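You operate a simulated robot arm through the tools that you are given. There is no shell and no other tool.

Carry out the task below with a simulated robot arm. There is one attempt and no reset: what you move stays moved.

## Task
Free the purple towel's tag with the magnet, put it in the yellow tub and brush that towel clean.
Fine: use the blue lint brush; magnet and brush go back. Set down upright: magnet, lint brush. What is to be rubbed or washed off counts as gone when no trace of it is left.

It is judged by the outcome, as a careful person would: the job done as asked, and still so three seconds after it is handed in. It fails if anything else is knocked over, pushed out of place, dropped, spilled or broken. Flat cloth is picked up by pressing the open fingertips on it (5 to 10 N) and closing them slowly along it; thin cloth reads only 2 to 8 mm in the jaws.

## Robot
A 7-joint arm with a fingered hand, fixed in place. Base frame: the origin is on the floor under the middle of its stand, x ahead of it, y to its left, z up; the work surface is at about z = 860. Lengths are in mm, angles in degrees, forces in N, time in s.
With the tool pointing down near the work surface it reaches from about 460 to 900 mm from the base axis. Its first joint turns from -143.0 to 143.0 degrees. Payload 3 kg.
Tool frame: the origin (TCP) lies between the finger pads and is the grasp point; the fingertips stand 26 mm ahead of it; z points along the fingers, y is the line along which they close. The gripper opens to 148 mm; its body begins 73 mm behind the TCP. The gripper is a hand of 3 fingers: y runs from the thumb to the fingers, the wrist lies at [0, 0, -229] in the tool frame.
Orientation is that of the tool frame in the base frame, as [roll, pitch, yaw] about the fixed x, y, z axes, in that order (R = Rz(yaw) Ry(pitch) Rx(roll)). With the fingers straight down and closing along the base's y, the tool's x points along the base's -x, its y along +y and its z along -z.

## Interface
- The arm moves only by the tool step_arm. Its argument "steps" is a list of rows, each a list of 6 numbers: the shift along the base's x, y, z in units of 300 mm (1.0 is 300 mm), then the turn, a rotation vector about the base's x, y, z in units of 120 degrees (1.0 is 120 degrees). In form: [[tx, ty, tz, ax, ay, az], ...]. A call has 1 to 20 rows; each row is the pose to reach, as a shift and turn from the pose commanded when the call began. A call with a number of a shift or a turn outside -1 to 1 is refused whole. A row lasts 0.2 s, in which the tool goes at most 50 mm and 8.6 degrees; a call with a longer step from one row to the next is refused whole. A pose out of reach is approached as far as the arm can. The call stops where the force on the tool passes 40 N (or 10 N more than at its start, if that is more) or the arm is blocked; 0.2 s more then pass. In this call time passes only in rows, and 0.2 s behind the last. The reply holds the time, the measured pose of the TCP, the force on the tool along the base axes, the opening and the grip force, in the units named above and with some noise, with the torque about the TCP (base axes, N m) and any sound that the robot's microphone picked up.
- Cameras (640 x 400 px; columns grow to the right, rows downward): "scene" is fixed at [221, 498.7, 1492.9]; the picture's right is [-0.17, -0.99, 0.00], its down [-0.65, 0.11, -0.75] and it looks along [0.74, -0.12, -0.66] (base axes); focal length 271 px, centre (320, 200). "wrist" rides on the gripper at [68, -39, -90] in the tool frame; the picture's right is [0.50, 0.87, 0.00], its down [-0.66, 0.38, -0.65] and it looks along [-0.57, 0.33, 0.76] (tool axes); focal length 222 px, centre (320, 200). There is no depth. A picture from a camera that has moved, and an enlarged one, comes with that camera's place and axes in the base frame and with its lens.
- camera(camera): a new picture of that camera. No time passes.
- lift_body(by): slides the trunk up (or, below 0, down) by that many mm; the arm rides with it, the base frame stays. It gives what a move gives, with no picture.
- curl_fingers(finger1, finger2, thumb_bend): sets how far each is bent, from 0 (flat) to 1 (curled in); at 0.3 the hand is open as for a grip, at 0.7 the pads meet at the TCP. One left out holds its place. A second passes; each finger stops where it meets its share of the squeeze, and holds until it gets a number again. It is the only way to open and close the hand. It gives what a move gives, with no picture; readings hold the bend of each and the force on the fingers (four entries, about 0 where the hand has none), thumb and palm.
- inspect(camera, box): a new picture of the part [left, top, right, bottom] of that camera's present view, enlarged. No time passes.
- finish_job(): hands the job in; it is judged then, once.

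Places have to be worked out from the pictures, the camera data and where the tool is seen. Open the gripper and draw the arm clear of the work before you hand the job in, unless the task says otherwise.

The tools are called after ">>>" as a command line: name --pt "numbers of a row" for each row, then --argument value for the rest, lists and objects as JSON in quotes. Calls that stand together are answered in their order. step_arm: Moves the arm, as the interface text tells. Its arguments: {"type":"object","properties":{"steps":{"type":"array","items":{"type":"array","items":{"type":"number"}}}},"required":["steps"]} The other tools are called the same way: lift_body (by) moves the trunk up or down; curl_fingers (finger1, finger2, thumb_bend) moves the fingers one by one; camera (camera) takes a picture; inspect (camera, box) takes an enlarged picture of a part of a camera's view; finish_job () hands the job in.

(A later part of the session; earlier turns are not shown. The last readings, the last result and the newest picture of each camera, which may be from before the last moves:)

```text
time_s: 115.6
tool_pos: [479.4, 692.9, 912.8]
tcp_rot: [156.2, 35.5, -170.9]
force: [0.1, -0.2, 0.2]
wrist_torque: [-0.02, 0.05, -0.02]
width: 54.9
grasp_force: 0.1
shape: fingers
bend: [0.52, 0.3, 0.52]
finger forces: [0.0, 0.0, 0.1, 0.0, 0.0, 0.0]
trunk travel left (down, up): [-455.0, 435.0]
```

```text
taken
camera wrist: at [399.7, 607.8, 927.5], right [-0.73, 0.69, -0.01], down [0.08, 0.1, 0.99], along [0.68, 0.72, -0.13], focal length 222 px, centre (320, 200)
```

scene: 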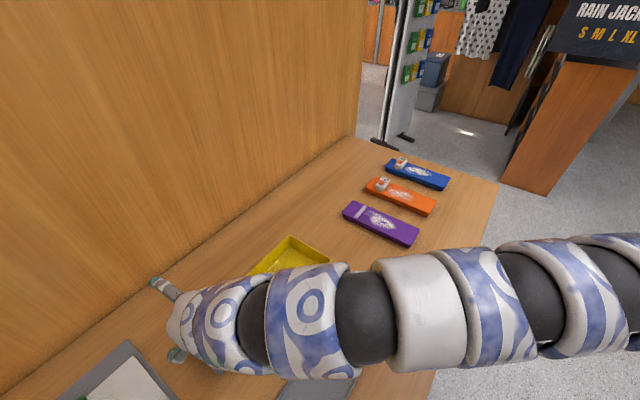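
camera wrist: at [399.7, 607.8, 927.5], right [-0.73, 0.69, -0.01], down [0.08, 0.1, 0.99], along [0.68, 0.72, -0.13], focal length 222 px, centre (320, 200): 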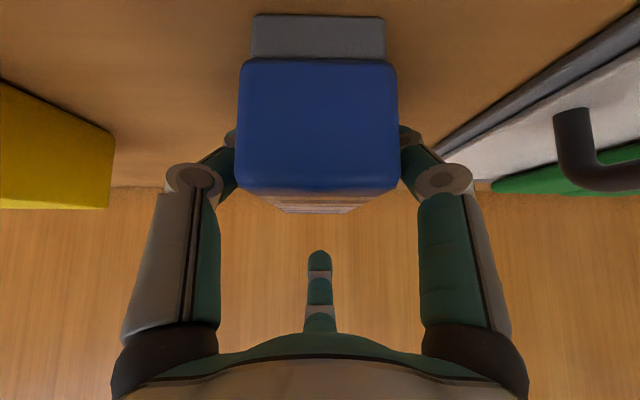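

It stands flat again, nearly centred. I regrip with balanced commands.

>>> curl_fingers --finger1 0.6 --thumb_bend 0.58

>>> curl_fingers --finger1 0.64 --thumb_bend 0.6

>>> camera --camera "wrist"

```text
time_s: 116.6
tool_pos: [480.6, 693.8, 913.7]
tcp_rot: [156.1, 35.5, -171.0]
force: [0.6, 0.3, -0.4]
wrist_torque: [0.0, 0.0, 0.03]
width: 46.7
grasp_force: 3.8
shape: fingers
bend: [0.56, 0.3, 0.55]
finger forces: [3.9, 0.0, 0.0, 0.1, 3.9, 0.0]
trunk travel left (down, up): [-455.0, 435.0]
```

```text
time_s: 117.6
tool_pos: [480.2, 693.8, 912.7]
tcp_rot: [156.2, 35.6, -171.0]
force: [0.6, -0.1, -0.7]
wrist_torque: [0.02, -0.03, 0.0]
width: 46.1
grasp_force: 7.0
shape: fingers
bend: [0.57, 0.3, 0.56]
finger forces: [7.0, 0.0, 0.1, 0.0, 7.2, 0.0]
trunk travel left (down, up): [-455.0, 435.0]
```

```text
taken
camera wrist: at [399.8, 607.8, 927.5], right [-0.73, 0.69, -0.01], down [0.08, 0.1, 0.99], along [0.68, 0.72, -0.13], focal length 222 px, centre (320, 200)
```

wrist: 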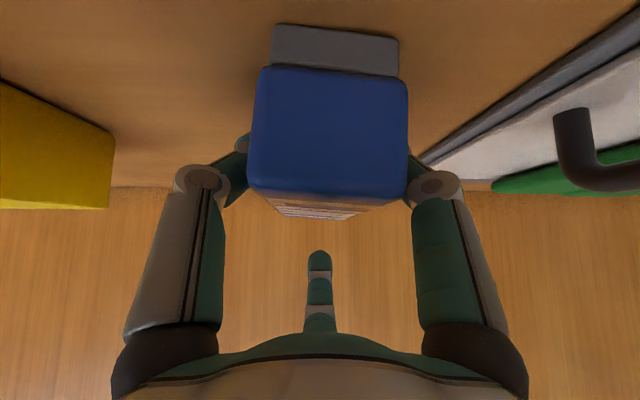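

Closing drags the brush's near end up by about 4 mm. I press the hand down slightly so the sole lies flat on the table while it is held.

>>> step_arm --pt "0 0 -0.007 0 0 0" --pt "0 0 -0.014 0 0 0"

>>> camera --camera "wrist"

```text
time_s: 118.2
tool_pos: [481.0, 692.6, 908.4]
tcp_rot: [156.1, 35.4, -171.0]
force: [-1.0, -0.4, 6.6]
wrist_torque: [-0.12, -0.14, 0.03]
width: 45.6
grasp_force: 8.4
shape: fingers
bend: [0.57, 0.3, 0.57]
finger forces: [8.6, 0.1, 0.0, 0.0, 8.7, 0.1]
trunk travel left (down, up): [-455.0, 435.0]
```

```text
taken
camera wrist: at [399.6, 607.7, 923.8], right [-0.73, 0.69, -0.01], down [0.08, 0.1, 0.99], along [0.68, 0.72, -0.13], focal length 222 px, centre (320, 200)
```

wrist: 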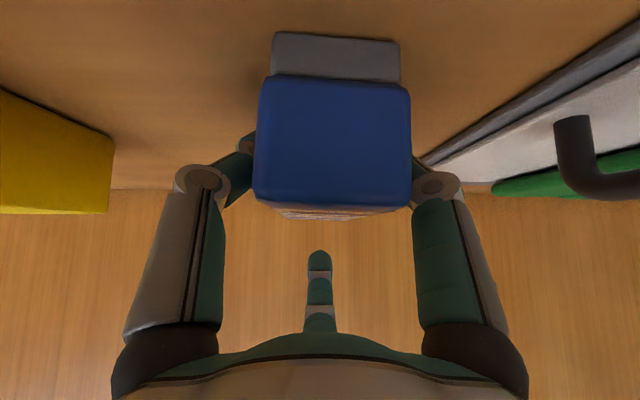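

The force is 6.6 N and it's flattening. I press 3 mm further.

>>> step_arm --pt "0 0 -0.01 0 0 0"

>>> camera --camera "wrist"

```text
time_s: 118.6
tool_pos: [479.0, 693.7, 907.0]
tcp_rot: [156.0, 35.5, -171.0]
force: [-1.2, -1.5, 9.9]
wrist_torque: [-0.08, -0.06, 0.08]
width: 45.8
grasp_force: 8.2
shape: fingers
bend: [0.56, 0.3, 0.57]
finger forces: [8.8, 0.0, 0.1, 0.0, 9.0, 0.0]
trunk travel left (down, up): [-455.0, 435.0]
```

```text
taken
camera wrist: at [399.4, 607.7, 920.6], right [-0.73, 0.69, 0.0], down [0.08, 0.1, 0.99], along [0.68, 0.72, -0.13], focal length 222 px, centre (320, 200)
```

wrist: 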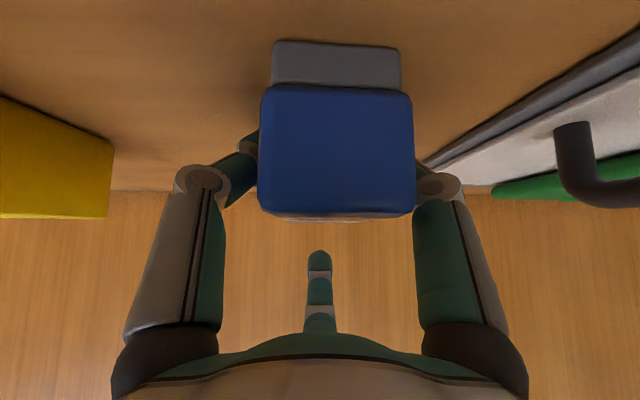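

The sole is flat on the table now and the grip is 9 N per side. I lift slowly.

>>> step_arm --pt "0 0 0.02 0 0 0" --pt "0 0 0.05 0 0 0" --pt "0 0 0.1 0 0 0"

>>> camera --camera "wrist"

```text
time_s: 119.4
tool_pos: [480.2, 693.4, 935.0]
tcp_rot: [156.2, 35.5, -170.8]
force: [0.6, 0.6, -0.4]
wrist_torque: [0.0, 0.01, 0.04]
width: 46.1
grasp_force: 7.2
shape: fingers
bend: [0.57, 0.3, 0.56]
finger forces: [7.0, 0.0, 0.0, 0.0, 7.2, 0.0]
trunk travel left (down, up): [-455.0, 435.0]
```

```text
taken
camera wrist: at [399.1, 608.5, 949.8], right [-0.73, 0.69, -0.01], down [0.08, 0.1, 0.99], along [0.68, 0.72, -0.13], focal length 222 px, centre (320, 200)
```

wrist: 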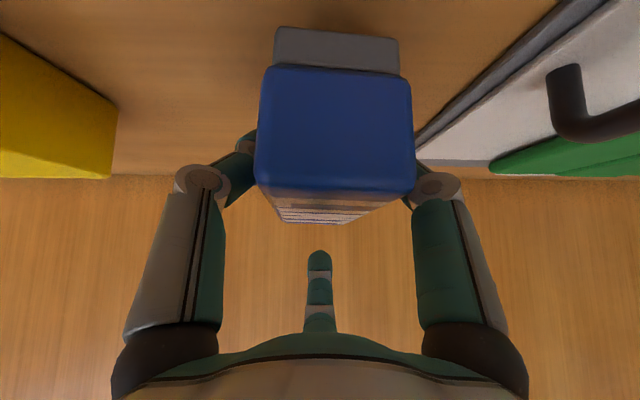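

The brush is held. I raise it, lift the trunk, and then swing it over toward the purple towel, turning so that its long side will lie across the towel.

>>> step_arm --pt "0 0 0.1 0 0 0" --pt "0 0 0.2 0 0 0" --pt "0 0 0.283 0 0 0"

>>> lift_body --by 167

>>> camera --camera "wrist"

```text
time_s: 120.2
tool_pos: [477.5, 694.5, 1019.1]
tcp_rot: [156.2, 35.4, -171.1]
force: [0.1, -0.3, -1.7]
wrist_torque: [0.01, 0.01, 0.0]
width: 46.2
grasp_force: 7.2
shape: fingers
bend: [0.57, 0.3, 0.56]
finger forces: [7.2, 0.1, 0.0, 0.0, 7.2, 0.1]
trunk travel left (down, up): [-455.0, 435.0]
```

```text
time_s: 122.1
tool_pos: [478.9, 694.0, 1185.9]
tcp_rot: [156.2, 35.5, -171.0]
force: [-0.9, -0.3, -1.8]
wrist_torque: [0.0, 0.01, 0.02]
width: 46.2
grasp_force: 7.4
shape: fingers
bend: [0.57, 0.3, 0.56]
finger forces: [7.1, 0.1, 0.0, 0.0, 7.3, 0.0]
trunk travel left (down, up): [-622.0, 268.0]
```

```text
taken
camera wrist: at [398.3, 609.0, 1200.8], right [-0.73, 0.69, -0.01], down [0.08, 0.1, 0.99], along [0.68, 0.72, -0.13], focal length 222 px, centre (320, 200)
```

wrist: 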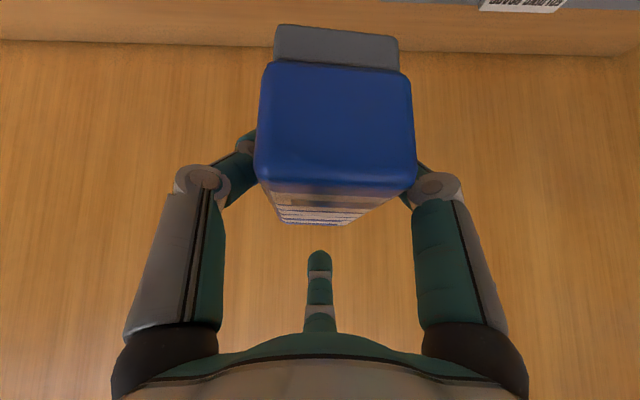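

The brush is stable in the grip. I swing toward the towel in the first half of the path.

>>> step_arm --pt "0.0746 -0.1228 -0.06 0 0 -0.0587" --pt "0.1492 -0.2456 -0.12 0 0 -0.1174" --pt "0.2238 -0.3684 -0.18 0 0 -0.1761" --pt "0.2984 -0.4912 -0.24 0 0 -0.2348" --pt "0.373 -0.614 -0.3 0 0 -0.2935" --pt "0.4476 -0.7368 -0.36 0 0 -0.3522" --pt "0.5222 -0.8596 -0.42 0 0 -0.4109"

>>> camera --camera "scene"

```text
time_s: 123.7
tool_pos: [641.4, 445.4, 1058.9]
tcp_rot: [156.4, 35.6, 139.6]
force: [0.1, 0.1, -0.6]
wrist_torque: [0.01, -0.02, 0.01]
width: 45.9
grasp_force: 6.4
shape: fingers
bend: [0.57, 0.3, 0.56]
finger forces: [7.1, 0.0, 0.0, 0.0, 7.2, 0.0]
out of reach, approached as far as the arm can: row 4, 5, 6, 7
trunk travel left (down, up): [-622.0, 268.0]
```

```text
taken
```

scene: 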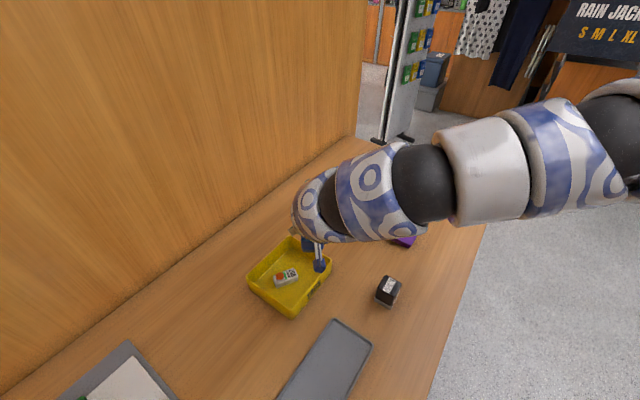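

The limit here is being folded too close, so I raise the trunk by 180 mm and then reach down; at this heading the brush will lie diagonally over the towel, which still covers its width.

>>> lift_body --by 180

>>> step_arm --pt "0 0 -0.14 0 0 0" --pt "0 0 -0.28 0 0 0" --pt "0 0 -0.42 0 0 0" --pt "0 0 -0.6 0 0 0" --pt "0.072 -0.128 -0.65 0 0 0" --pt "0.144 -0.257 -0.7 0 0 0" --pt "0.216 -0.386 -0.75 0 0 0" --pt "0.288 -0.514 -0.8 0 0 0"

>>> camera --camera "scene"

>>> camera --camera "wrist"

```text
time_s: 125.7
tool_pos: [640.9, 447.4, 1240.1]
tcp_rot: [156.4, 35.5, 139.8]
force: [-0.7, -0.7, -0.2]
wrist_torque: [-0.01, -0.01, -0.01]
width: 46.0
grasp_force: 7.8
shape: fingers
bend: [0.57, 0.3, 0.56]
finger forces: [7.0, 0.0, 0.0, 0.0, 7.1, 0.0]
trunk travel left (down, up): [-802.0, 88.0]
```

```text
refused: row 4 steps farther than a row can; nothing moved
```

```text
taken
```

scene: 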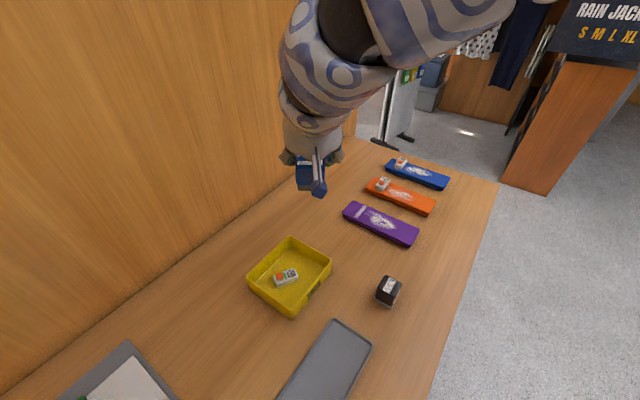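

```text
taken
camera wrist: at [523.9, 453.1, 1254.6], right [0.05, 1.0, -0.01], down [0.13, 0.0, 0.99], along [0.99, -0.05, -0.13], focal length 222 px, centre (320, 200)
```

wrist: 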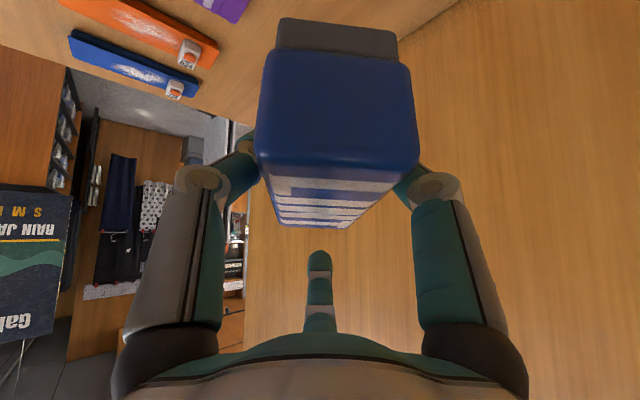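

One step was too long. The brush is pitching slowly in the grip, so I tighten both sides slightly and then continue with shorter steps.

>>> curl_fingers --finger1 0.67 --thumb_bend 0.615

>>> step_arm --pt "0 0 -0.12 0 0 0" --pt "0 0 -0.24 0 0 0" --pt "0 0 -0.36 0 0 0" --pt "0 0 -0.48 0 0 0" --pt "0 0 -0.6 0 0 0" --pt "0.072 -0.128 -0.65 0 0 0" --pt "0.144 -0.257 -0.7 0 0 0" --pt "0.216 -0.386 -0.75 0 0 0" --pt "0.288 -0.514 -0.8 0 0 0"

>>> camera --camera "wrist"

```text
time_s: 126.7
tool_pos: [640.5, 447.9, 1240.0]
tcp_rot: [156.4, 35.5, 139.6]
force: [0.1, 0.5, 0.4]
wrist_torque: [0.0, 0.03, 0.02]
width: 45.7
grasp_force: 9.0
shape: fingers
bend: [0.58, 0.3, 0.56]
finger forces: [9.1, 0.0, 0.0, 0.0, 9.2, 0.0]
trunk travel left (down, up): [-802.0, 88.0]
```

```text
time_s: 128.7
tool_pos: [724.8, 291.4, 999.4]
tcp_rot: [156.5, 35.5, 139.7]
force: [0.0, 0.1, -0.1]
wrist_torque: [-0.01, 0.0, 0.0]
width: 46.0
grasp_force: 9.5
shape: fingers
bend: [0.58, 0.3, 0.56]
finger forces: [8.9, 0.0, 0.0, 0.1, 9.0, 0.0]
trunk travel left (down, up): [-802.0, 88.0]
```

```text
taken
camera wrist: at [608.1, 297.3, 1014.5], right [0.05, 1.0, -0.01], down [0.13, 0.0, 0.99], along [0.99, -0.05, -0.13], focal length 222 px, centre (320, 200)
```

wrist: 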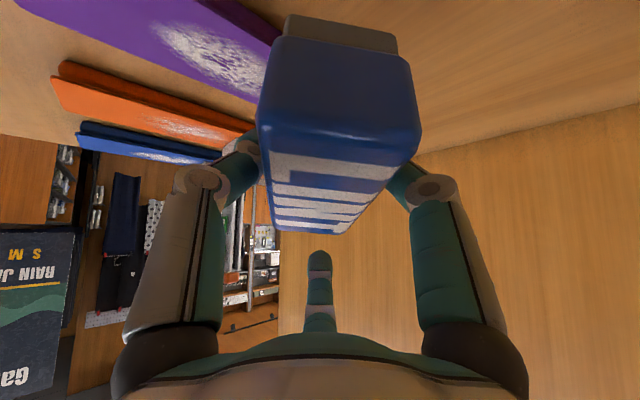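

The brush has pitched about 15° (near end low). I use the idle finger 2, which lies above the brush's far end, to press that end down and level it.

>>> curl_fingers --finger2 0.42

>>> curl_fingers --finger2 0.48

>>> camera --camera "wrist"

```text
time_s: 129.7
tool_pos: [723.8, 290.3, 1000.1]
tcp_rot: [156.3, 35.5, 139.6]
force: [-0.3, 0.1, -0.8]
wrist_torque: [-0.01, 0.03, 0.02]
width: 45.7
grasp_force: 9.1
shape: fingers
bend: [0.58, 0.42, 0.56]
finger forces: [8.9, 0.0, 0.1, 0.0, 8.9, 0.1]
trunk travel left (down, up): [-802.0, 88.0]
```

```text
time_s: 130.7
tool_pos: [725.3, 292.4, 1000.1]
tcp_rot: [156.4, 35.5, 139.7]
force: [-0.1, 0.2, -1.1]
wrist_torque: [-0.03, 0.0, 0.0]
width: 45.5
grasp_force: 9.3
shape: fingers
bend: [0.58, 0.48, 0.56]
finger forces: [9.0, 0.0, 0.1, 0.0, 8.9, 0.0]
trunk travel left (down, up): [-802.0, 88.0]
```

```text
taken
camera wrist: at [607.8, 298.4, 1015.0], right [0.05, 1.0, -0.01], down [0.13, 0.0, 0.99], along [0.99, -0.05, -0.13], focal length 222 px, centre (320, 200)
```

wrist: 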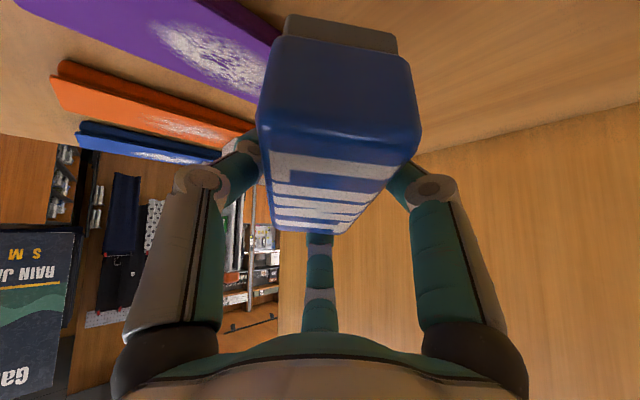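

Finger 2 only reaches behind the far end, so I take it back a little; pressing onto the towel will level the brush as it did on the table. I move over the lint patch at about (771, 214).

>>> curl_fingers --finger2 0.38

>>> step_arm --pt "0.05 -0.085 -0.03 0 0 0" --pt "0.1 -0.17 -0.06 0 0 0" --pt "0.153 -0.257 -0.08 0 0 0"

>>> camera --camera "wrist"

>>> inspect --camera "scene" --box '[320, 140, 480, 260]'

```text
time_s: 131.7
tool_pos: [724.7, 291.9, 1000.4]
tcp_rot: [156.3, 35.5, 139.7]
force: [0.0, 0.7, -1.1]
wrist_torque: [0.03, -0.01, 0.02]
width: 45.7
grasp_force: 8.8
shape: fingers
bend: [0.58, 0.38, 0.56]
finger forces: [8.9, 0.0, 0.1, 0.1, 9.0, 0.0]
trunk travel left (down, up): [-802.0, 88.0]
```

```text
time_s: 132.5
tool_pos: [773.2, 218.4, 975.6]
tcp_rot: [156.2, 35.4, 139.8]
force: [-0.2, -0.7, -0.3]
wrist_torque: [0.03, 0.01, -0.01]
width: 45.5
grasp_force: 9.0
shape: fingers
bend: [0.58, 0.38, 0.56]
finger forces: [9.0, 0.1, 0.0, 0.0, 9.0, 0.1]
trunk travel left (down, up): [-802.0, 88.0]
```

```text
taken
camera wrist: at [655.4, 224.3, 989.5], right [0.05, 1.0, -0.01], down [0.13, 0.0, 0.99], along [0.99, -0.05, -0.13], focal length 222 px, centre (320, 200)
```

wrist: 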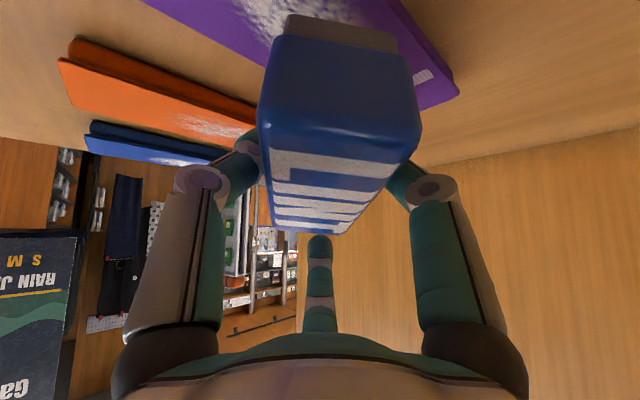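

```text
3.33 times, centred on (400, 200) of scene
camera zoom: at [221.0, 498.7, 1492.9], right [-0.17, -0.99, 0.0], down [-0.65, 0.11, -0.75], along [0.74, -0.12, -0.66], focal length 904 px, centre (53, 200)
```

zoom: 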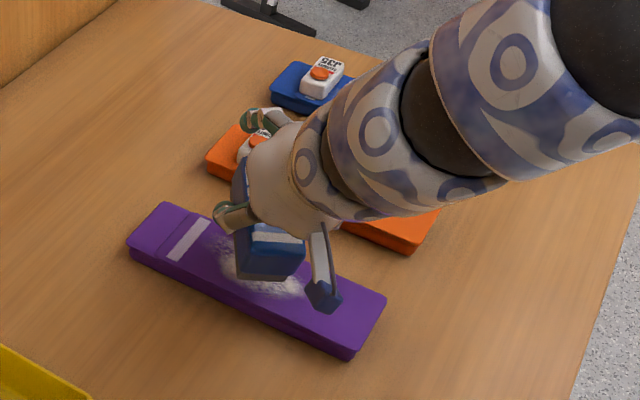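

I lower the brush toward the towel, stopping about 5 mm above it.

>>> step_arm --pt "0 -0.005 -0.07 0 0 0" --pt "0 -0.01 -0.135 0 0 0"

>>> step_arm --pt "0 0 -0.012 0 0 0" --pt "0 0 -0.024 0 0 0"

>>> camera --camera "wrist"

```text
time_s: 133.1
tool_pos: [772.4, 211.3, 934.6]
tcp_rot: [156.3, 35.7, 139.6]
force: [0.4, -0.1, 1.2]
wrist_torque: [-0.01, 0.05, -0.01]
width: 45.5
grasp_force: 8.9
shape: fingers
bend: [0.58, 0.38, 0.56]
finger forces: [9.0, 0.1, 0.0, 0.0, 8.5, 0.0]
trunk travel left (down, up): [-802.0, 88.0]
```

```text
time_s: 133.7
tool_pos: [772.3, 212.2, 928.7]
tcp_rot: [156.3, 35.5, 139.8]
force: [1.2, 1.7, 6.0]
wrist_torque: [-0.01, -0.03, 0.05]
width: 45.7
grasp_force: 9.2
shape: fingers
bend: [0.58, 0.38, 0.57]
finger forces: [11.3, 0.1, 0.1, 0.0, 7.9, 0.1]
trunk travel left (down, up): [-802.0, 88.0]
```

```text
taken
camera wrist: at [655.0, 218.3, 942.6], right [0.05, 1.0, -0.01], down [0.13, 0.0, 0.99], along [0.99, -0.05, -0.13], focal length 222 px, centre (320, 200)
```

wrist: 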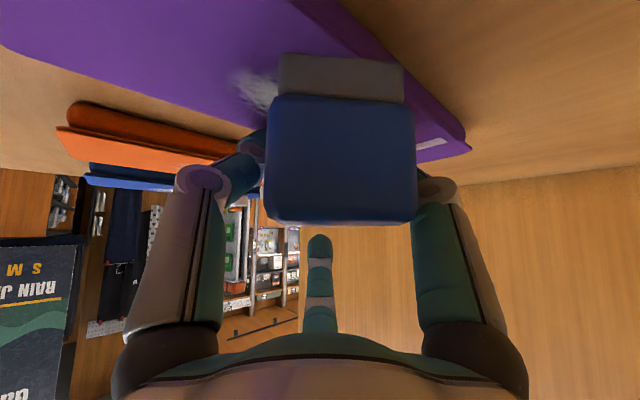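

The brush has leveled on the towel with 6 N (sole at about z = 886). I make a first slow stroke of 50 mm along the towel toward the tag end and back, and check.

>>> step_arm --pt "0.0236 0.0236 -0.003 0 0 0" --pt "0.0471 0.0471 -0.003 0 0 0" --pt "0.0707 0.0707 -0.003 0 0 0" --pt "0.0943 0.0943 -0.003 0 0 0" --pt "0.1179 0.1179 -0.003 0 0 0"

>>> camera --camera "wrist"

>>> inspect --camera "scene" --box '[320, 160, 480, 260]'

```text
time_s: 134.9
tool_pos: [807.2, 246.9, 926.9]
tcp_rot: [156.5, 35.4, 139.9]
force: [0.4, 0.0, -0.1]
wrist_torque: [-0.01, 0.02, 0.02]
width: 45.1
grasp_force: 8.9
shape: fingers
bend: [0.59, 0.38, 0.56]
finger forces: [9.0, 0.0, 0.1, 0.0, 8.9, 0.0]
trunk travel left (down, up): [-802.0, 88.0]
```

```text
taken
camera wrist: at [690.1, 253.7, 942.5], right [0.05, 1.0, -0.01], down [0.13, 0.0, 0.99], along [0.99, -0.05, -0.13], focal length 222 px, centre (320, 200)
```

wrist: 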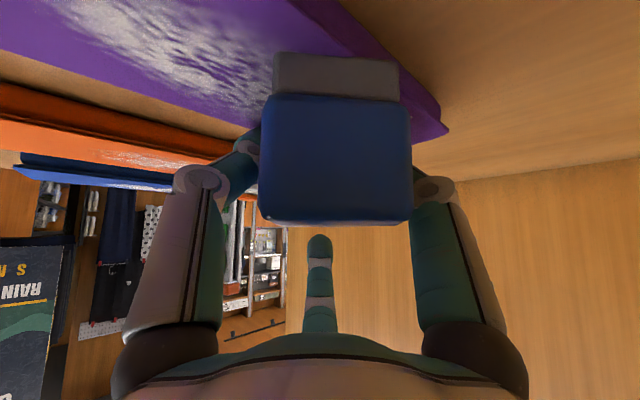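

```text
4.00 times, centred on (400, 210) of scene
camera zoom: at [221.0, 498.7, 1492.9], right [-0.17, -0.99, 0.0], down [-0.65, 0.11, -0.75], along [0.74, -0.12, -0.66], focal length 1084 px, centre (0, 160)
```

zoom: 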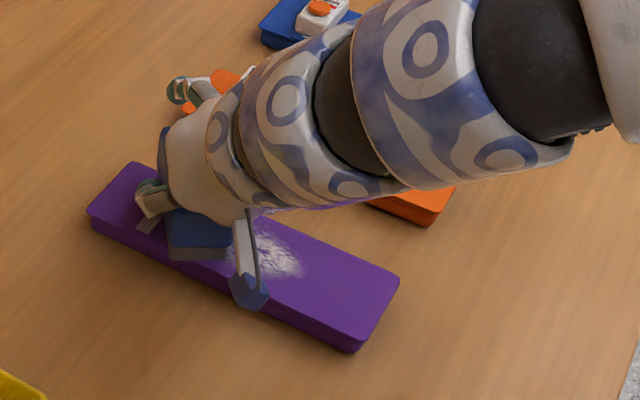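

Contact force dropped to about zero at the end of the stroke, though the lint is already thinner where the brush passed. I press 3 mm more and stroke back over the whole patch.

>>> step_arm --pt "0 0 -0.01 0 0 0"

>>> step_arm --pt "-0.0236 -0.0236 -0.003 0 0 0" --pt "-0.0471 -0.0471 -0.003 0 0 0" --pt "-0.0707 -0.0707 -0.003 0 0 0" --pt "-0.0943 -0.0943 -0.003 0 0 0"

>>> camera --camera "wrist"

```text
time_s: 135.3
tool_pos: [807.7, 247.2, 925.5]
tcp_rot: [156.4, 35.5, 139.7]
force: [-3.0, -0.3, 6.2]
wrist_torque: [0.0, 0.04, 0.04]
width: 44.8
grasp_force: 8.6
shape: fingers
bend: [0.59, 0.38, 0.56]
finger forces: [9.1, 0.0, 0.0, 0.1, 8.5, 0.0]
trunk travel left (down, up): [-802.0, 88.0]
```

```text
time_s: 136.3
tool_pos: [779.2, 221.0, 923.4]
tcp_rot: [156.3, 35.5, 139.7]
force: [3.7, 3.5, 10.1]
wrist_torque: [0.05, 0.1, -0.03]
width: 44.2
grasp_force: 11.4
shape: fingers
bend: [0.59, 0.38, 0.58]
finger forces: [13.1, 0.1, 0.0, 0.0, 10.2, 0.0]
trunk travel left (down, up): [-802.0, 88.0]
```

```text
taken
camera wrist: at [662.7, 226.9, 938.0], right [0.05, 1.0, -0.01], down [0.13, 0.0, 0.99], along [0.99, -0.05, -0.13], focal length 222 px, centre (320, 200)
```

wrist: 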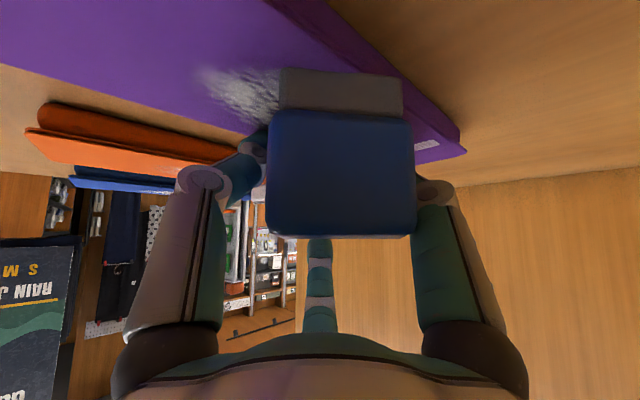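

The force is about 10 N with the sole flat on the towel (towel top about z = 885). I ease 1.5 mm and stroke on past the other end of the patch.

>>> step_arm --pt "-0.0236 -0.0236 0.005 0 0 0" --pt "-0.0471 -0.0471 0.005 0 0 0" --pt "-0.0707 -0.0707 0.005 0 0 0" --pt "-0.0943 -0.0943 0.005 0 0 0" --pt "-0.1179 -0.1179 0.005 0 0 0" --pt "-0.1414 -0.1414 0.005 0 0 0"

>>> camera --camera "wrist"

>>> inspect --camera "scene" --box '[320, 160, 480, 260]'

```text
time_s: 137.7
tool_pos: [737.9, 177.2, 924.9]
tcp_rot: [156.3, 35.5, 139.6]
force: [0.0, 0.3, 0.7]
wrist_torque: [0.05, -0.03, -0.01]
width: 44.2
grasp_force: 9.3
shape: fingers
bend: [0.6, 0.38, 0.57]
finger forces: [9.2, 0.1, 0.1, 0.0, 9.0, 0.0]
trunk travel left (down, up): [-802.0, 88.0]
```

```text
taken
camera wrist: at [620.3, 183.6, 939.6], right [0.05, 1.0, -0.01], down [0.13, 0.0, 0.99], along [0.99, -0.05, -0.13], focal length 222 px, centre (320, 200)
```

wrist: 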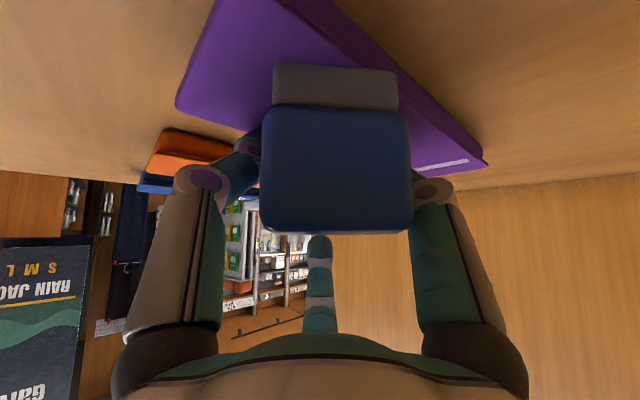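

```text
4.00 times, centred on (400, 210) of scene
camera zoom: at [221.0, 498.7, 1492.9], right [-0.17, -0.99, 0.0], down [-0.65, 0.11, -0.75], along [0.74, -0.12, -0.66], focal length 1084 px, centre (0, 160)
```

zoom: 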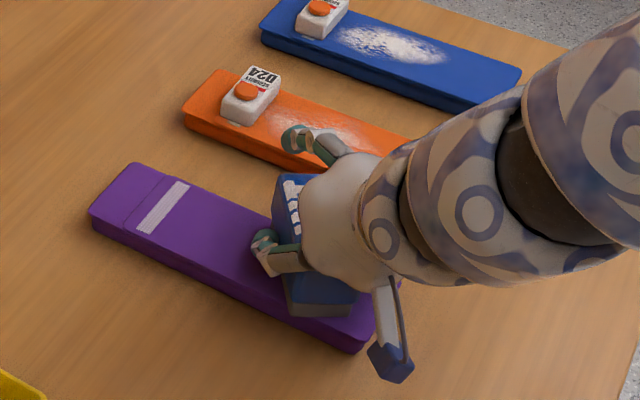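

The part of the towel behind the brush is clean purple now. I press 2 mm again and stroke back over the full length, then return, to get any remains under the brush.

>>> step_arm --pt "0 0 -0.007 0 0 0" --pt "0.0236 0.0236 -0.009 0 0 0" --pt "0.0471 0.0471 -0.009 0 0 0" --pt "0.0707 0.0707 -0.009 0 0 0" --pt "0.0943 0.0943 -0.009 0 0 0" --pt "0.1179 0.1179 -0.009 0 0 0" --pt "0.1414 0.1414 -0.009 0 0 0" --pt "0.165 0.165 -0.009 0 0 0" --pt "0.1886 0.1886 -0.009 0 0 0" --pt "0.2121 0.2121 -0.009 0 0 0"

>>> camera --camera "wrist"

>>> inspect --camera "scene" --box '[320, 160, 480, 260]'

```text
time_s: 139.9
tool_pos: [801.7, 237.4, 923.2]
tcp_rot: [156.2, 35.5, 139.6]
force: [-3.2, -3.2, 15.8]
wrist_torque: [-0.52, 0.04, -0.06]
width: 43.7
grasp_force: 17.3
shape: fingers
bend: [0.6, 0.38, 0.58]
finger forces: [9.8, 0.1, 0.1, 0.1, 24.6, 0.0]
trunk travel left (down, up): [-802.0, 88.0]
```

```text
taken
camera wrist: at [684.5, 244.2, 938.4], right [0.05, 1.0, -0.01], down [0.13, 0.0, 0.99], along [0.99, -0.05, -0.13], focal length 222 px, centre (320, 200)
```

wrist: 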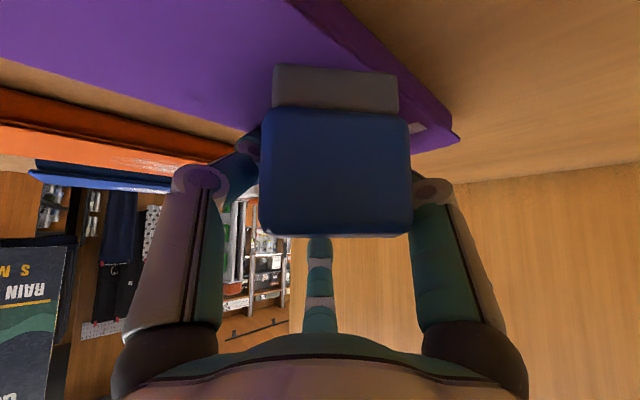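

```text
4.00 times, centred on (400, 210) of scene
camera zoom: at [221.0, 498.7, 1492.9], right [-0.17, -0.99, 0.0], down [-0.65, 0.11, -0.75], along [0.74, -0.12, -0.66], focal length 1084 px, centre (0, 160)
```

zoom: 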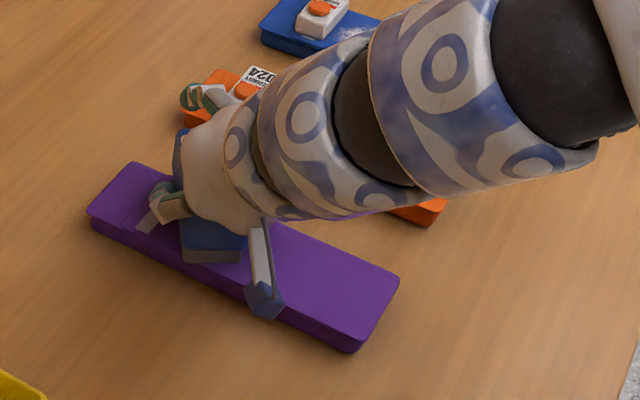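

The visible towel is clean; the thumb tip presses on the towel (25 N), so I lift the brush off now and look at the whole towel.

>>> step_arm --pt "0 0 0.02 0 0 0" --pt "0 0 0.08 0 0 0" --pt "0 0 0.16 0 0 0" --pt "0 0 0.25 0 0 0"

>>> camera --camera "wrist"

>>> inspect --camera "scene" --box '[320, 160, 480, 260]'

```text
time_s: 140.9
tool_pos: [803.3, 241.7, 995.6]
tcp_rot: [156.5, 35.4, 139.7]
force: [0.8, -0.5, -0.5]
wrist_torque: [-0.03, -0.01, 0.05]
width: 43.9
grasp_force: 8.8
shape: fingers
bend: [0.6, 0.38, 0.57]
finger forces: [9.0, 0.0, 0.0, 0.1, 8.9, 0.0]
trunk travel left (down, up): [-802.0, 88.0]
```

```text
taken
camera wrist: at [685.5, 249.1, 1010.3], right [0.05, 1.0, -0.01], down [0.13, 0.0, 0.99], along [0.99, -0.05, -0.13], focal length 222 px, centre (320, 200)
```

wrist: 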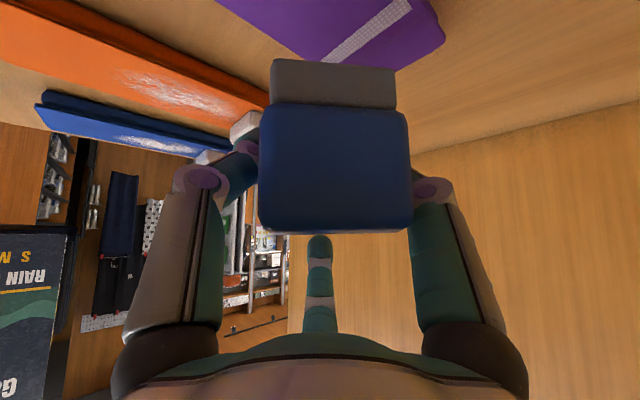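

```text
4.00 times, centred on (400, 210) of scene
camera zoom: at [221.0, 498.7, 1492.9], right [-0.17, -0.99, 0.0], down [-0.65, 0.11, -0.75], along [0.74, -0.12, -0.66], focal length 1084 px, centre (0, 160)
```

zoom: 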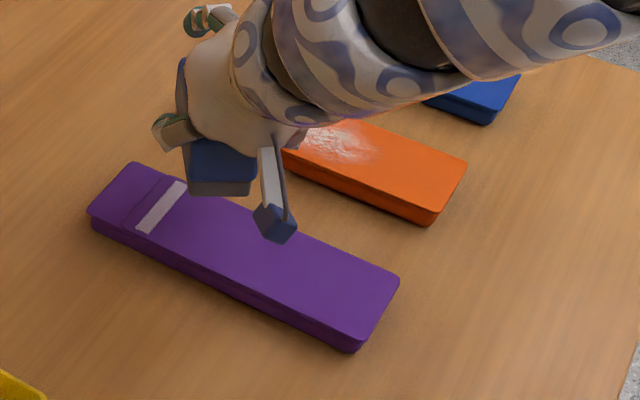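

The towel looks clean and has not moved. I move the hand away toward the tub and check the towel's whole surface closely.

>>> step_arm --pt "-0.08 0.05 0.02 0 0 0" --pt "-0.16 0.1 0.03 0 0 0" --pt "-0.26 0.16 0.03 0 0 0" --pt "-0.33 0.28 0.06 0 0 0" --pt "-0.39 0.4 0.1 0 0 0"

>>> inspect --camera "scene" --box '[335, 195, 425, 250]'

>>> camera --camera "wrist"

```text
time_s: 142.1
tool_pos: [683.1, 359.5, 1025.5]
tcp_rot: [156.3, 35.6, 139.7]
force: [0.6, 0.4, -1.0]
wrist_torque: [0.02, 0.0, -0.01]
width: 44.3
grasp_force: 8.3
shape: fingers
bend: [0.6, 0.38, 0.57]
finger forces: [8.8, 0.0, 0.0, 0.0, 8.8, 0.0]
trunk travel left (down, up): [-802.0, 88.0]
```

```text
7.11 times, centred on (380, 222) of scene
camera zoom: at [221.0, 498.7, 1492.9], right [-0.17, -0.99, 0.0], down [-0.65, 0.11, -0.75], along [0.74, -0.12, -0.66], focal length 1928 px, centre (-107, 40)
```

zoom: 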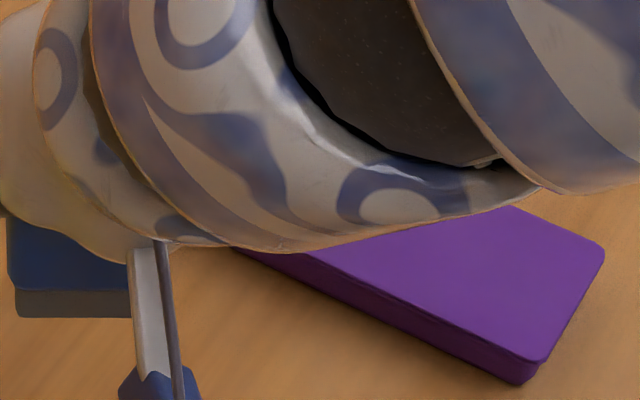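

```text
taken
camera wrist: at [566.2, 364.8, 1040.0], right [0.05, 1.0, -0.01], down [0.13, 0.0, 0.99], along [0.99, -0.05, -0.13], focal length 222 px, centre (320, 200)
```

wrist: 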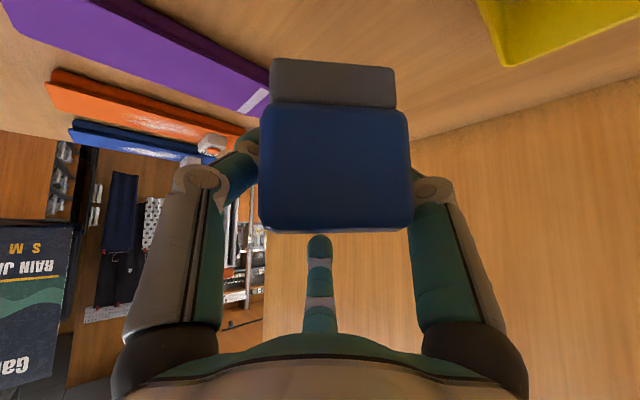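

The arm blocks the scene view here; I enlarge the towel in the wrist view.

>>> inspect --camera "wrist" --box '[0, 0, 280, 120]'

>>> inspect --camera "wrist" --box '[120, 0, 280, 110]'

```text
2.29 times, centred on (140, 60) of wrist
camera zoom: at [566.2, 364.8, 1040.0], right [0.05, 1.0, -0.01], down [0.13, 0.0, 0.99], along [0.99, -0.05, -0.13], focal length 508 px, centre (731, 520)
```

zoom: 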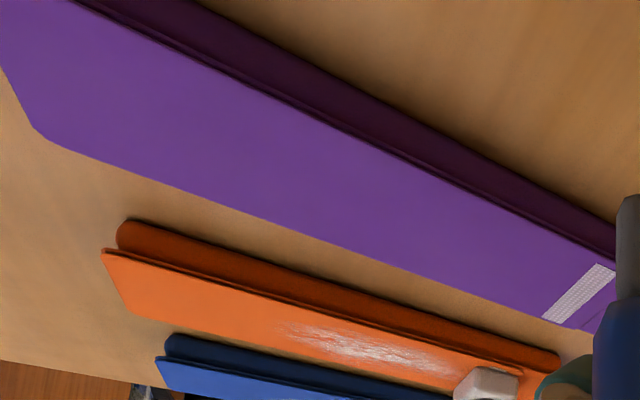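

```text
3.64 times, centred on (200, 55) of wrist
camera zoom: at [566.2, 364.8, 1040.0], right [0.05, 1.0, -0.01], down [0.13, 0.0, 0.99], along [0.99, -0.05, -0.13], focal length 808 px, centre (756, 727)
```

zoom: 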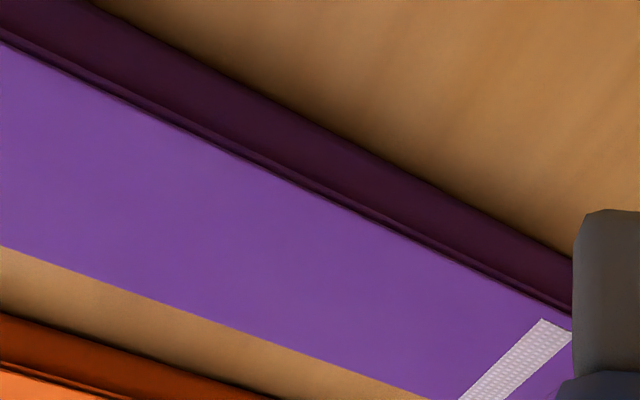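

The towel is spotless in this view. Now I bring the brush back: first to the tub side, then swing round with rising height, keeping within the arm's reach shell.

>>> step_arm --pt "-0.07 0.14 0.06 0 0 0" --pt "-0.14 0.285 0.115 0 0 0"

>>> step_arm --pt "-0.06 0.0922 0.1037 0 0 0.0457" --pt "-0.12 0.1844 0.2073 0 0 0.0915" --pt "-0.18 0.2767 0.311 0 0 0.1372" --pt "-0.24 0.3689 0.4147 0 0 0.183" --pt "-0.3 0.4611 0.5183 0 0 0.2287" --pt "-0.36 0.5533 0.622 0 0 0.2745" --pt "-0.42 0.6456 0.7257 0 0 0.3202" --pt "-0.48 0.7378 0.8293 0 0 0.366" --pt "-0.54 0.83 0.933 0 0 0.4117"

>>> camera --camera "scene"

>>> camera --camera "wrist"

```text
refused: row 1 steps farther than a row can; nothing moved
```

```text
time_s: 144.1
tool_pos: [529.2, 623.6, 1305.4]
tcp_rot: [156.5, 35.5, -170.9]
force: [-0.5, -0.3, -0.9]
wrist_torque: [0.04, -0.01, -0.04]
width: 43.6
grasp_force: 8.0
shape: fingers
bend: [0.6, 0.38, 0.57]
finger forces: [8.5, 0.1, 0.0, 0.0, 8.8, 0.0]
out of reach, approached as far as the arm can: row 4, 5, 6, 7, 8, 9
trunk travel left (down, up): [-802.0, 88.0]
```

```text
taken
```

scene: 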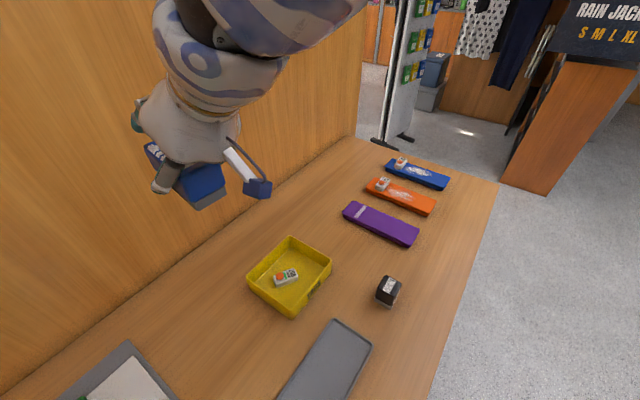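

```text
taken
camera wrist: at [449.7, 538.3, 1320.8], right [-0.73, 0.69, -0.01], down [0.08, 0.1, 0.99], along [0.68, 0.72, -0.13], focal length 222 px, centre (320, 200)
```

wrist: 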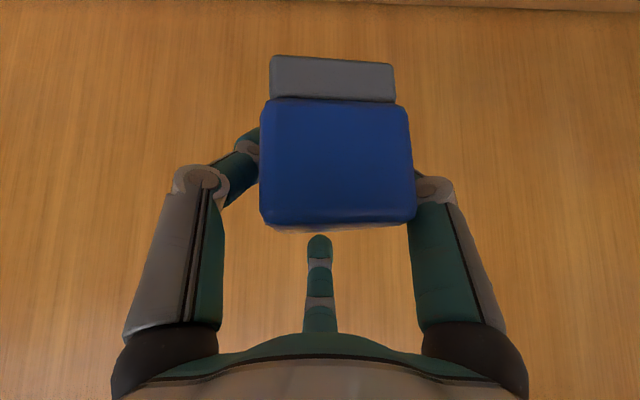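

The swing worked and the scene view of the towel is free now; I check the towel closely.

>>> inspect --camera "scene" --box '[335, 195, 425, 250]'

>>> inspect --camera "scene" --box '[230, 225, 420, 335]'

```text
7.11 times, centred on (380, 222) of scene
camera zoom: at [221.0, 498.7, 1492.9], right [-0.17, -0.99, 0.0], down [-0.65, 0.11, -0.75], along [0.74, -0.12, -0.66], focal length 1928 px, centre (-107, 40)
```

zoom: 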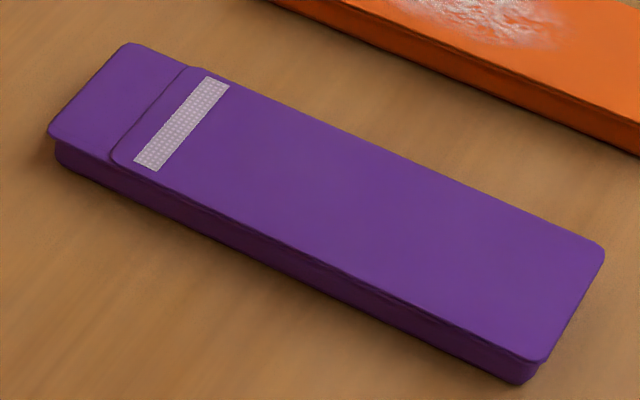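

```text
3.37 times, centred on (325, 280) of scene
camera zoom: at [221.0, 498.7, 1492.9], right [-0.17, -0.99, 0.0], down [-0.65, 0.11, -0.75], along [0.74, -0.12, -0.66], focal length 913 px, centre (303, -70)
```

zoom: 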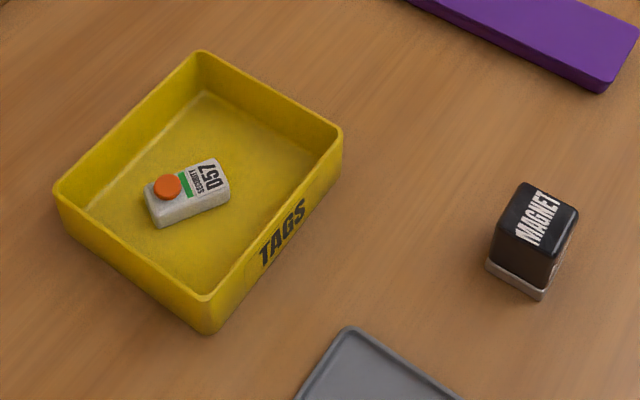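

The towel is spotless, the tag lies in the tub, and the magnet stands in its place. I move over the brush's place and lower the trunk.

>>> step_arm --pt "-0.08 0.115 0 0 0 0" --pt "-0.162 0.233 0 0 0 0"

>>> lift_body --by -300

>>> camera --camera "wrist"

```text
time_s: 144.7
tool_pos: [478.8, 692.0, 1301.6]
tcp_rot: [156.6, 35.5, -171.0]
force: [-0.4, 0.0, -0.5]
wrist_torque: [-0.01, 0.04, -0.02]
width: 43.5
grasp_force: 8.5
shape: fingers
bend: [0.6, 0.38, 0.57]
finger forces: [8.4, 0.0, 0.1, 0.0, 8.5, 0.1]
trunk travel left (down, up): [-802.0, 88.0]
```

```text
time_s: 147.7
tool_pos: [479.1, 691.5, 1003.9]
tcp_rot: [156.3, 35.4, -170.9]
force: [0.1, -0.9, -0.8]
wrist_torque: [0.01, -0.03, 0.01]
width: 43.4
grasp_force: 8.6
shape: fingers
bend: [0.6, 0.38, 0.57]
finger forces: [8.4, 0.0, 0.0, 0.0, 8.5, 0.1]
trunk travel left (down, up): [-502.0, 388.0]
```

```text
taken
camera wrist: at [398.0, 606.2, 1018.2], right [-0.73, 0.69, -0.01], down [0.08, 0.1, 0.99], along [0.68, 0.72, -0.13], focal length 222 px, centre (320, 200)
```

wrist: 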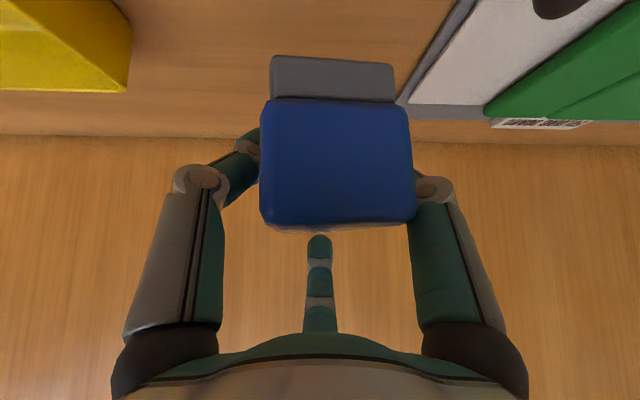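

I lower the brush to just above the table, with a 7 mm correction for the way it slid in the grip.

>>> step_arm --pt "0 -0.01 -0.1 0 0 0" --pt "0 -0.023 -0.2 0 0 0" --pt "0 -0.023 -0.3 0 0 0"

>>> camera --camera "wrist"

```text
time_s: 148.5
tool_pos: [476.6, 684.6, 916.8]
tcp_rot: [156.3, 35.5, -170.9]
force: [-0.7, -0.3, -1.0]
wrist_torque: [-0.01, -0.05, -0.03]
width: 43.7
grasp_force: 8.2
shape: fingers
bend: [0.6, 0.38, 0.57]
finger forces: [8.4, 0.0, 0.0, 0.0, 8.6, 0.0]
trunk travel left (down, up): [-502.0, 388.0]
```

```text
taken
camera wrist: at [396.2, 598.7, 930.0], right [-0.73, 0.69, -0.01], down [0.08, 0.1, 0.99], along [0.68, 0.72, -0.13], focal length 222 px, centre (320, 200)
```

wrist: 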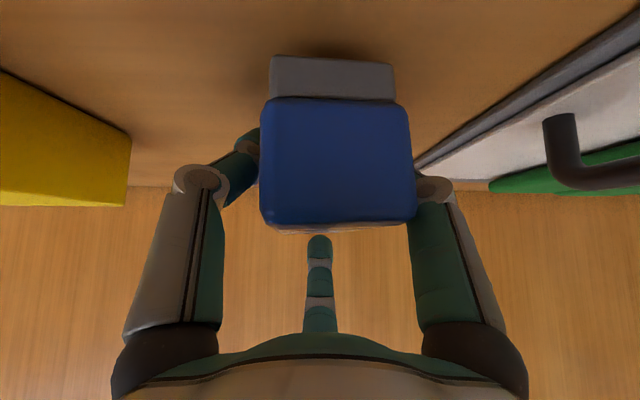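

About 12 mm remain. I go down in small steps and feel for contact.

>>> step_arm --pt "0 0 -0.012 0 0 0" --pt "0 0 -0.024 0 0 0"

>>> step_arm --pt "0 0 -0.007 0 0 0" --pt "0 0 -0.014 0 0 0"

>>> camera --camera "wrist"

```text
time_s: 149.1
tool_pos: [479.0, 682.6, 907.9]
tcp_rot: [156.4, 35.4, -170.9]
force: [0.3, 0.7, 0.1]
wrist_torque: [0.03, 0.0, -0.02]
width: 43.5
grasp_force: 8.6
shape: fingers
bend: [0.6, 0.38, 0.57]
finger forces: [8.5, 0.0, 0.0, 0.1, 8.7, 0.1]
trunk travel left (down, up): [-502.0, 388.0]
```

```text
time_s: 149.7
tool_pos: [477.0, 683.2, 901.9]
tcp_rot: [156.4, 35.4, -170.9]
force: [0.1, 0.9, 0.1]
wrist_torque: [0.03, 0.03, 0.0]
width: 43.7
grasp_force: 8.4
shape: fingers
bend: [0.6, 0.38, 0.57]
finger forces: [8.6, 0.0, 0.0, 0.1, 8.6, 0.0]
trunk travel left (down, up): [-502.0, 388.0]
```

```text
taken
camera wrist: at [397.4, 597.7, 917.0], right [-0.73, 0.69, -0.01], down [0.08, 0.1, 0.99], along [0.68, 0.72, -0.13], focal length 222 px, centre (320, 200)
```

wrist: 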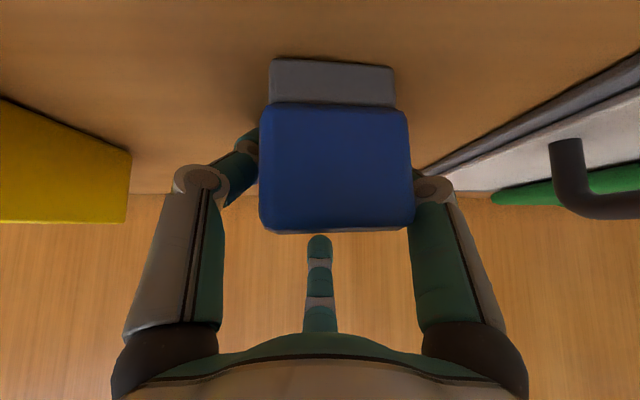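

The brush now rests on the table. I press 1.5 mm to seat it flat, then open the two fingers.

>>> step_arm --pt "0 0 -0.006 0 0 0"

>>> curl_fingers --finger1 0.56 --thumb_bend 0.545

>>> curl_fingers --finger1 0.5 --thumb_bend 0.5 --finger2 0.3

>>> camera --camera "wrist"

```text
time_s: 150.1
tool_pos: [477.6, 683.4, 901.5]
tcp_rot: [156.4, 35.5, -170.9]
force: [0.3, -0.3, 0.3]
wrist_torque: [0.02, 0.03, 0.01]
width: 43.4
grasp_force: 8.3
shape: fingers
bend: [0.6, 0.38, 0.57]
finger forces: [8.3, 0.0, 0.1, 0.0, 8.8, 0.1]
trunk travel left (down, up): [-502.0, 388.0]
```

```text
time_s: 151.1
tool_pos: [476.5, 683.8, 901.4]
tcp_rot: [156.4, 35.5, -170.9]
force: [1.4, 0.1, 3.0]
wrist_torque: [-0.09, -0.11, 0.01]
width: 46.3
grasp_force: 2.4
shape: fingers
bend: [0.56, 0.38, 0.54]
finger forces: [0.3, 0.0, 0.0, 0.0, 3.5, 0.1]
trunk travel left (down, up): [-502.0, 388.0]
```

```text
time_s: 152.1
tool_pos: [476.4, 684.4, 902.1]
tcp_rot: [156.3, 35.5, -170.9]
force: [-0.5, 1.5, 8.9]
wrist_torque: [-0.03, -0.07, 0.08]
width: 55.4
grasp_force: 4.4
shape: fingers
bend: [0.52, 0.3, 0.52]
finger forces: [3.1, 0.0, 0.0, 0.0, 5.7, 0.0]
trunk travel left (down, up): [-502.0, 388.0]
```

```text
taken
camera wrist: at [396.8, 598.1, 916.4], right [-0.73, 0.69, -0.01], down [0.08, 0.1, 0.99], along [0.68, 0.72, -0.13], focal length 222 px, centre (320, 200)
```

wrist: 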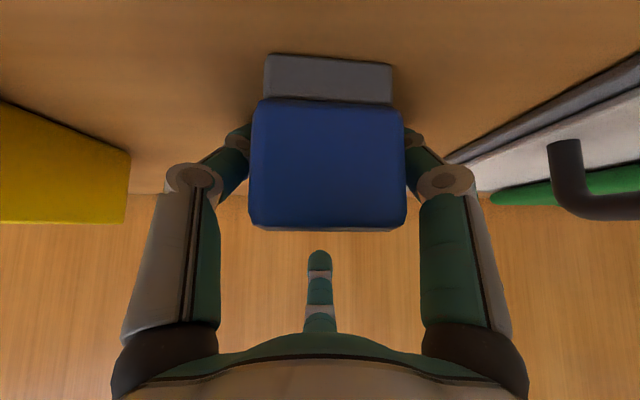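

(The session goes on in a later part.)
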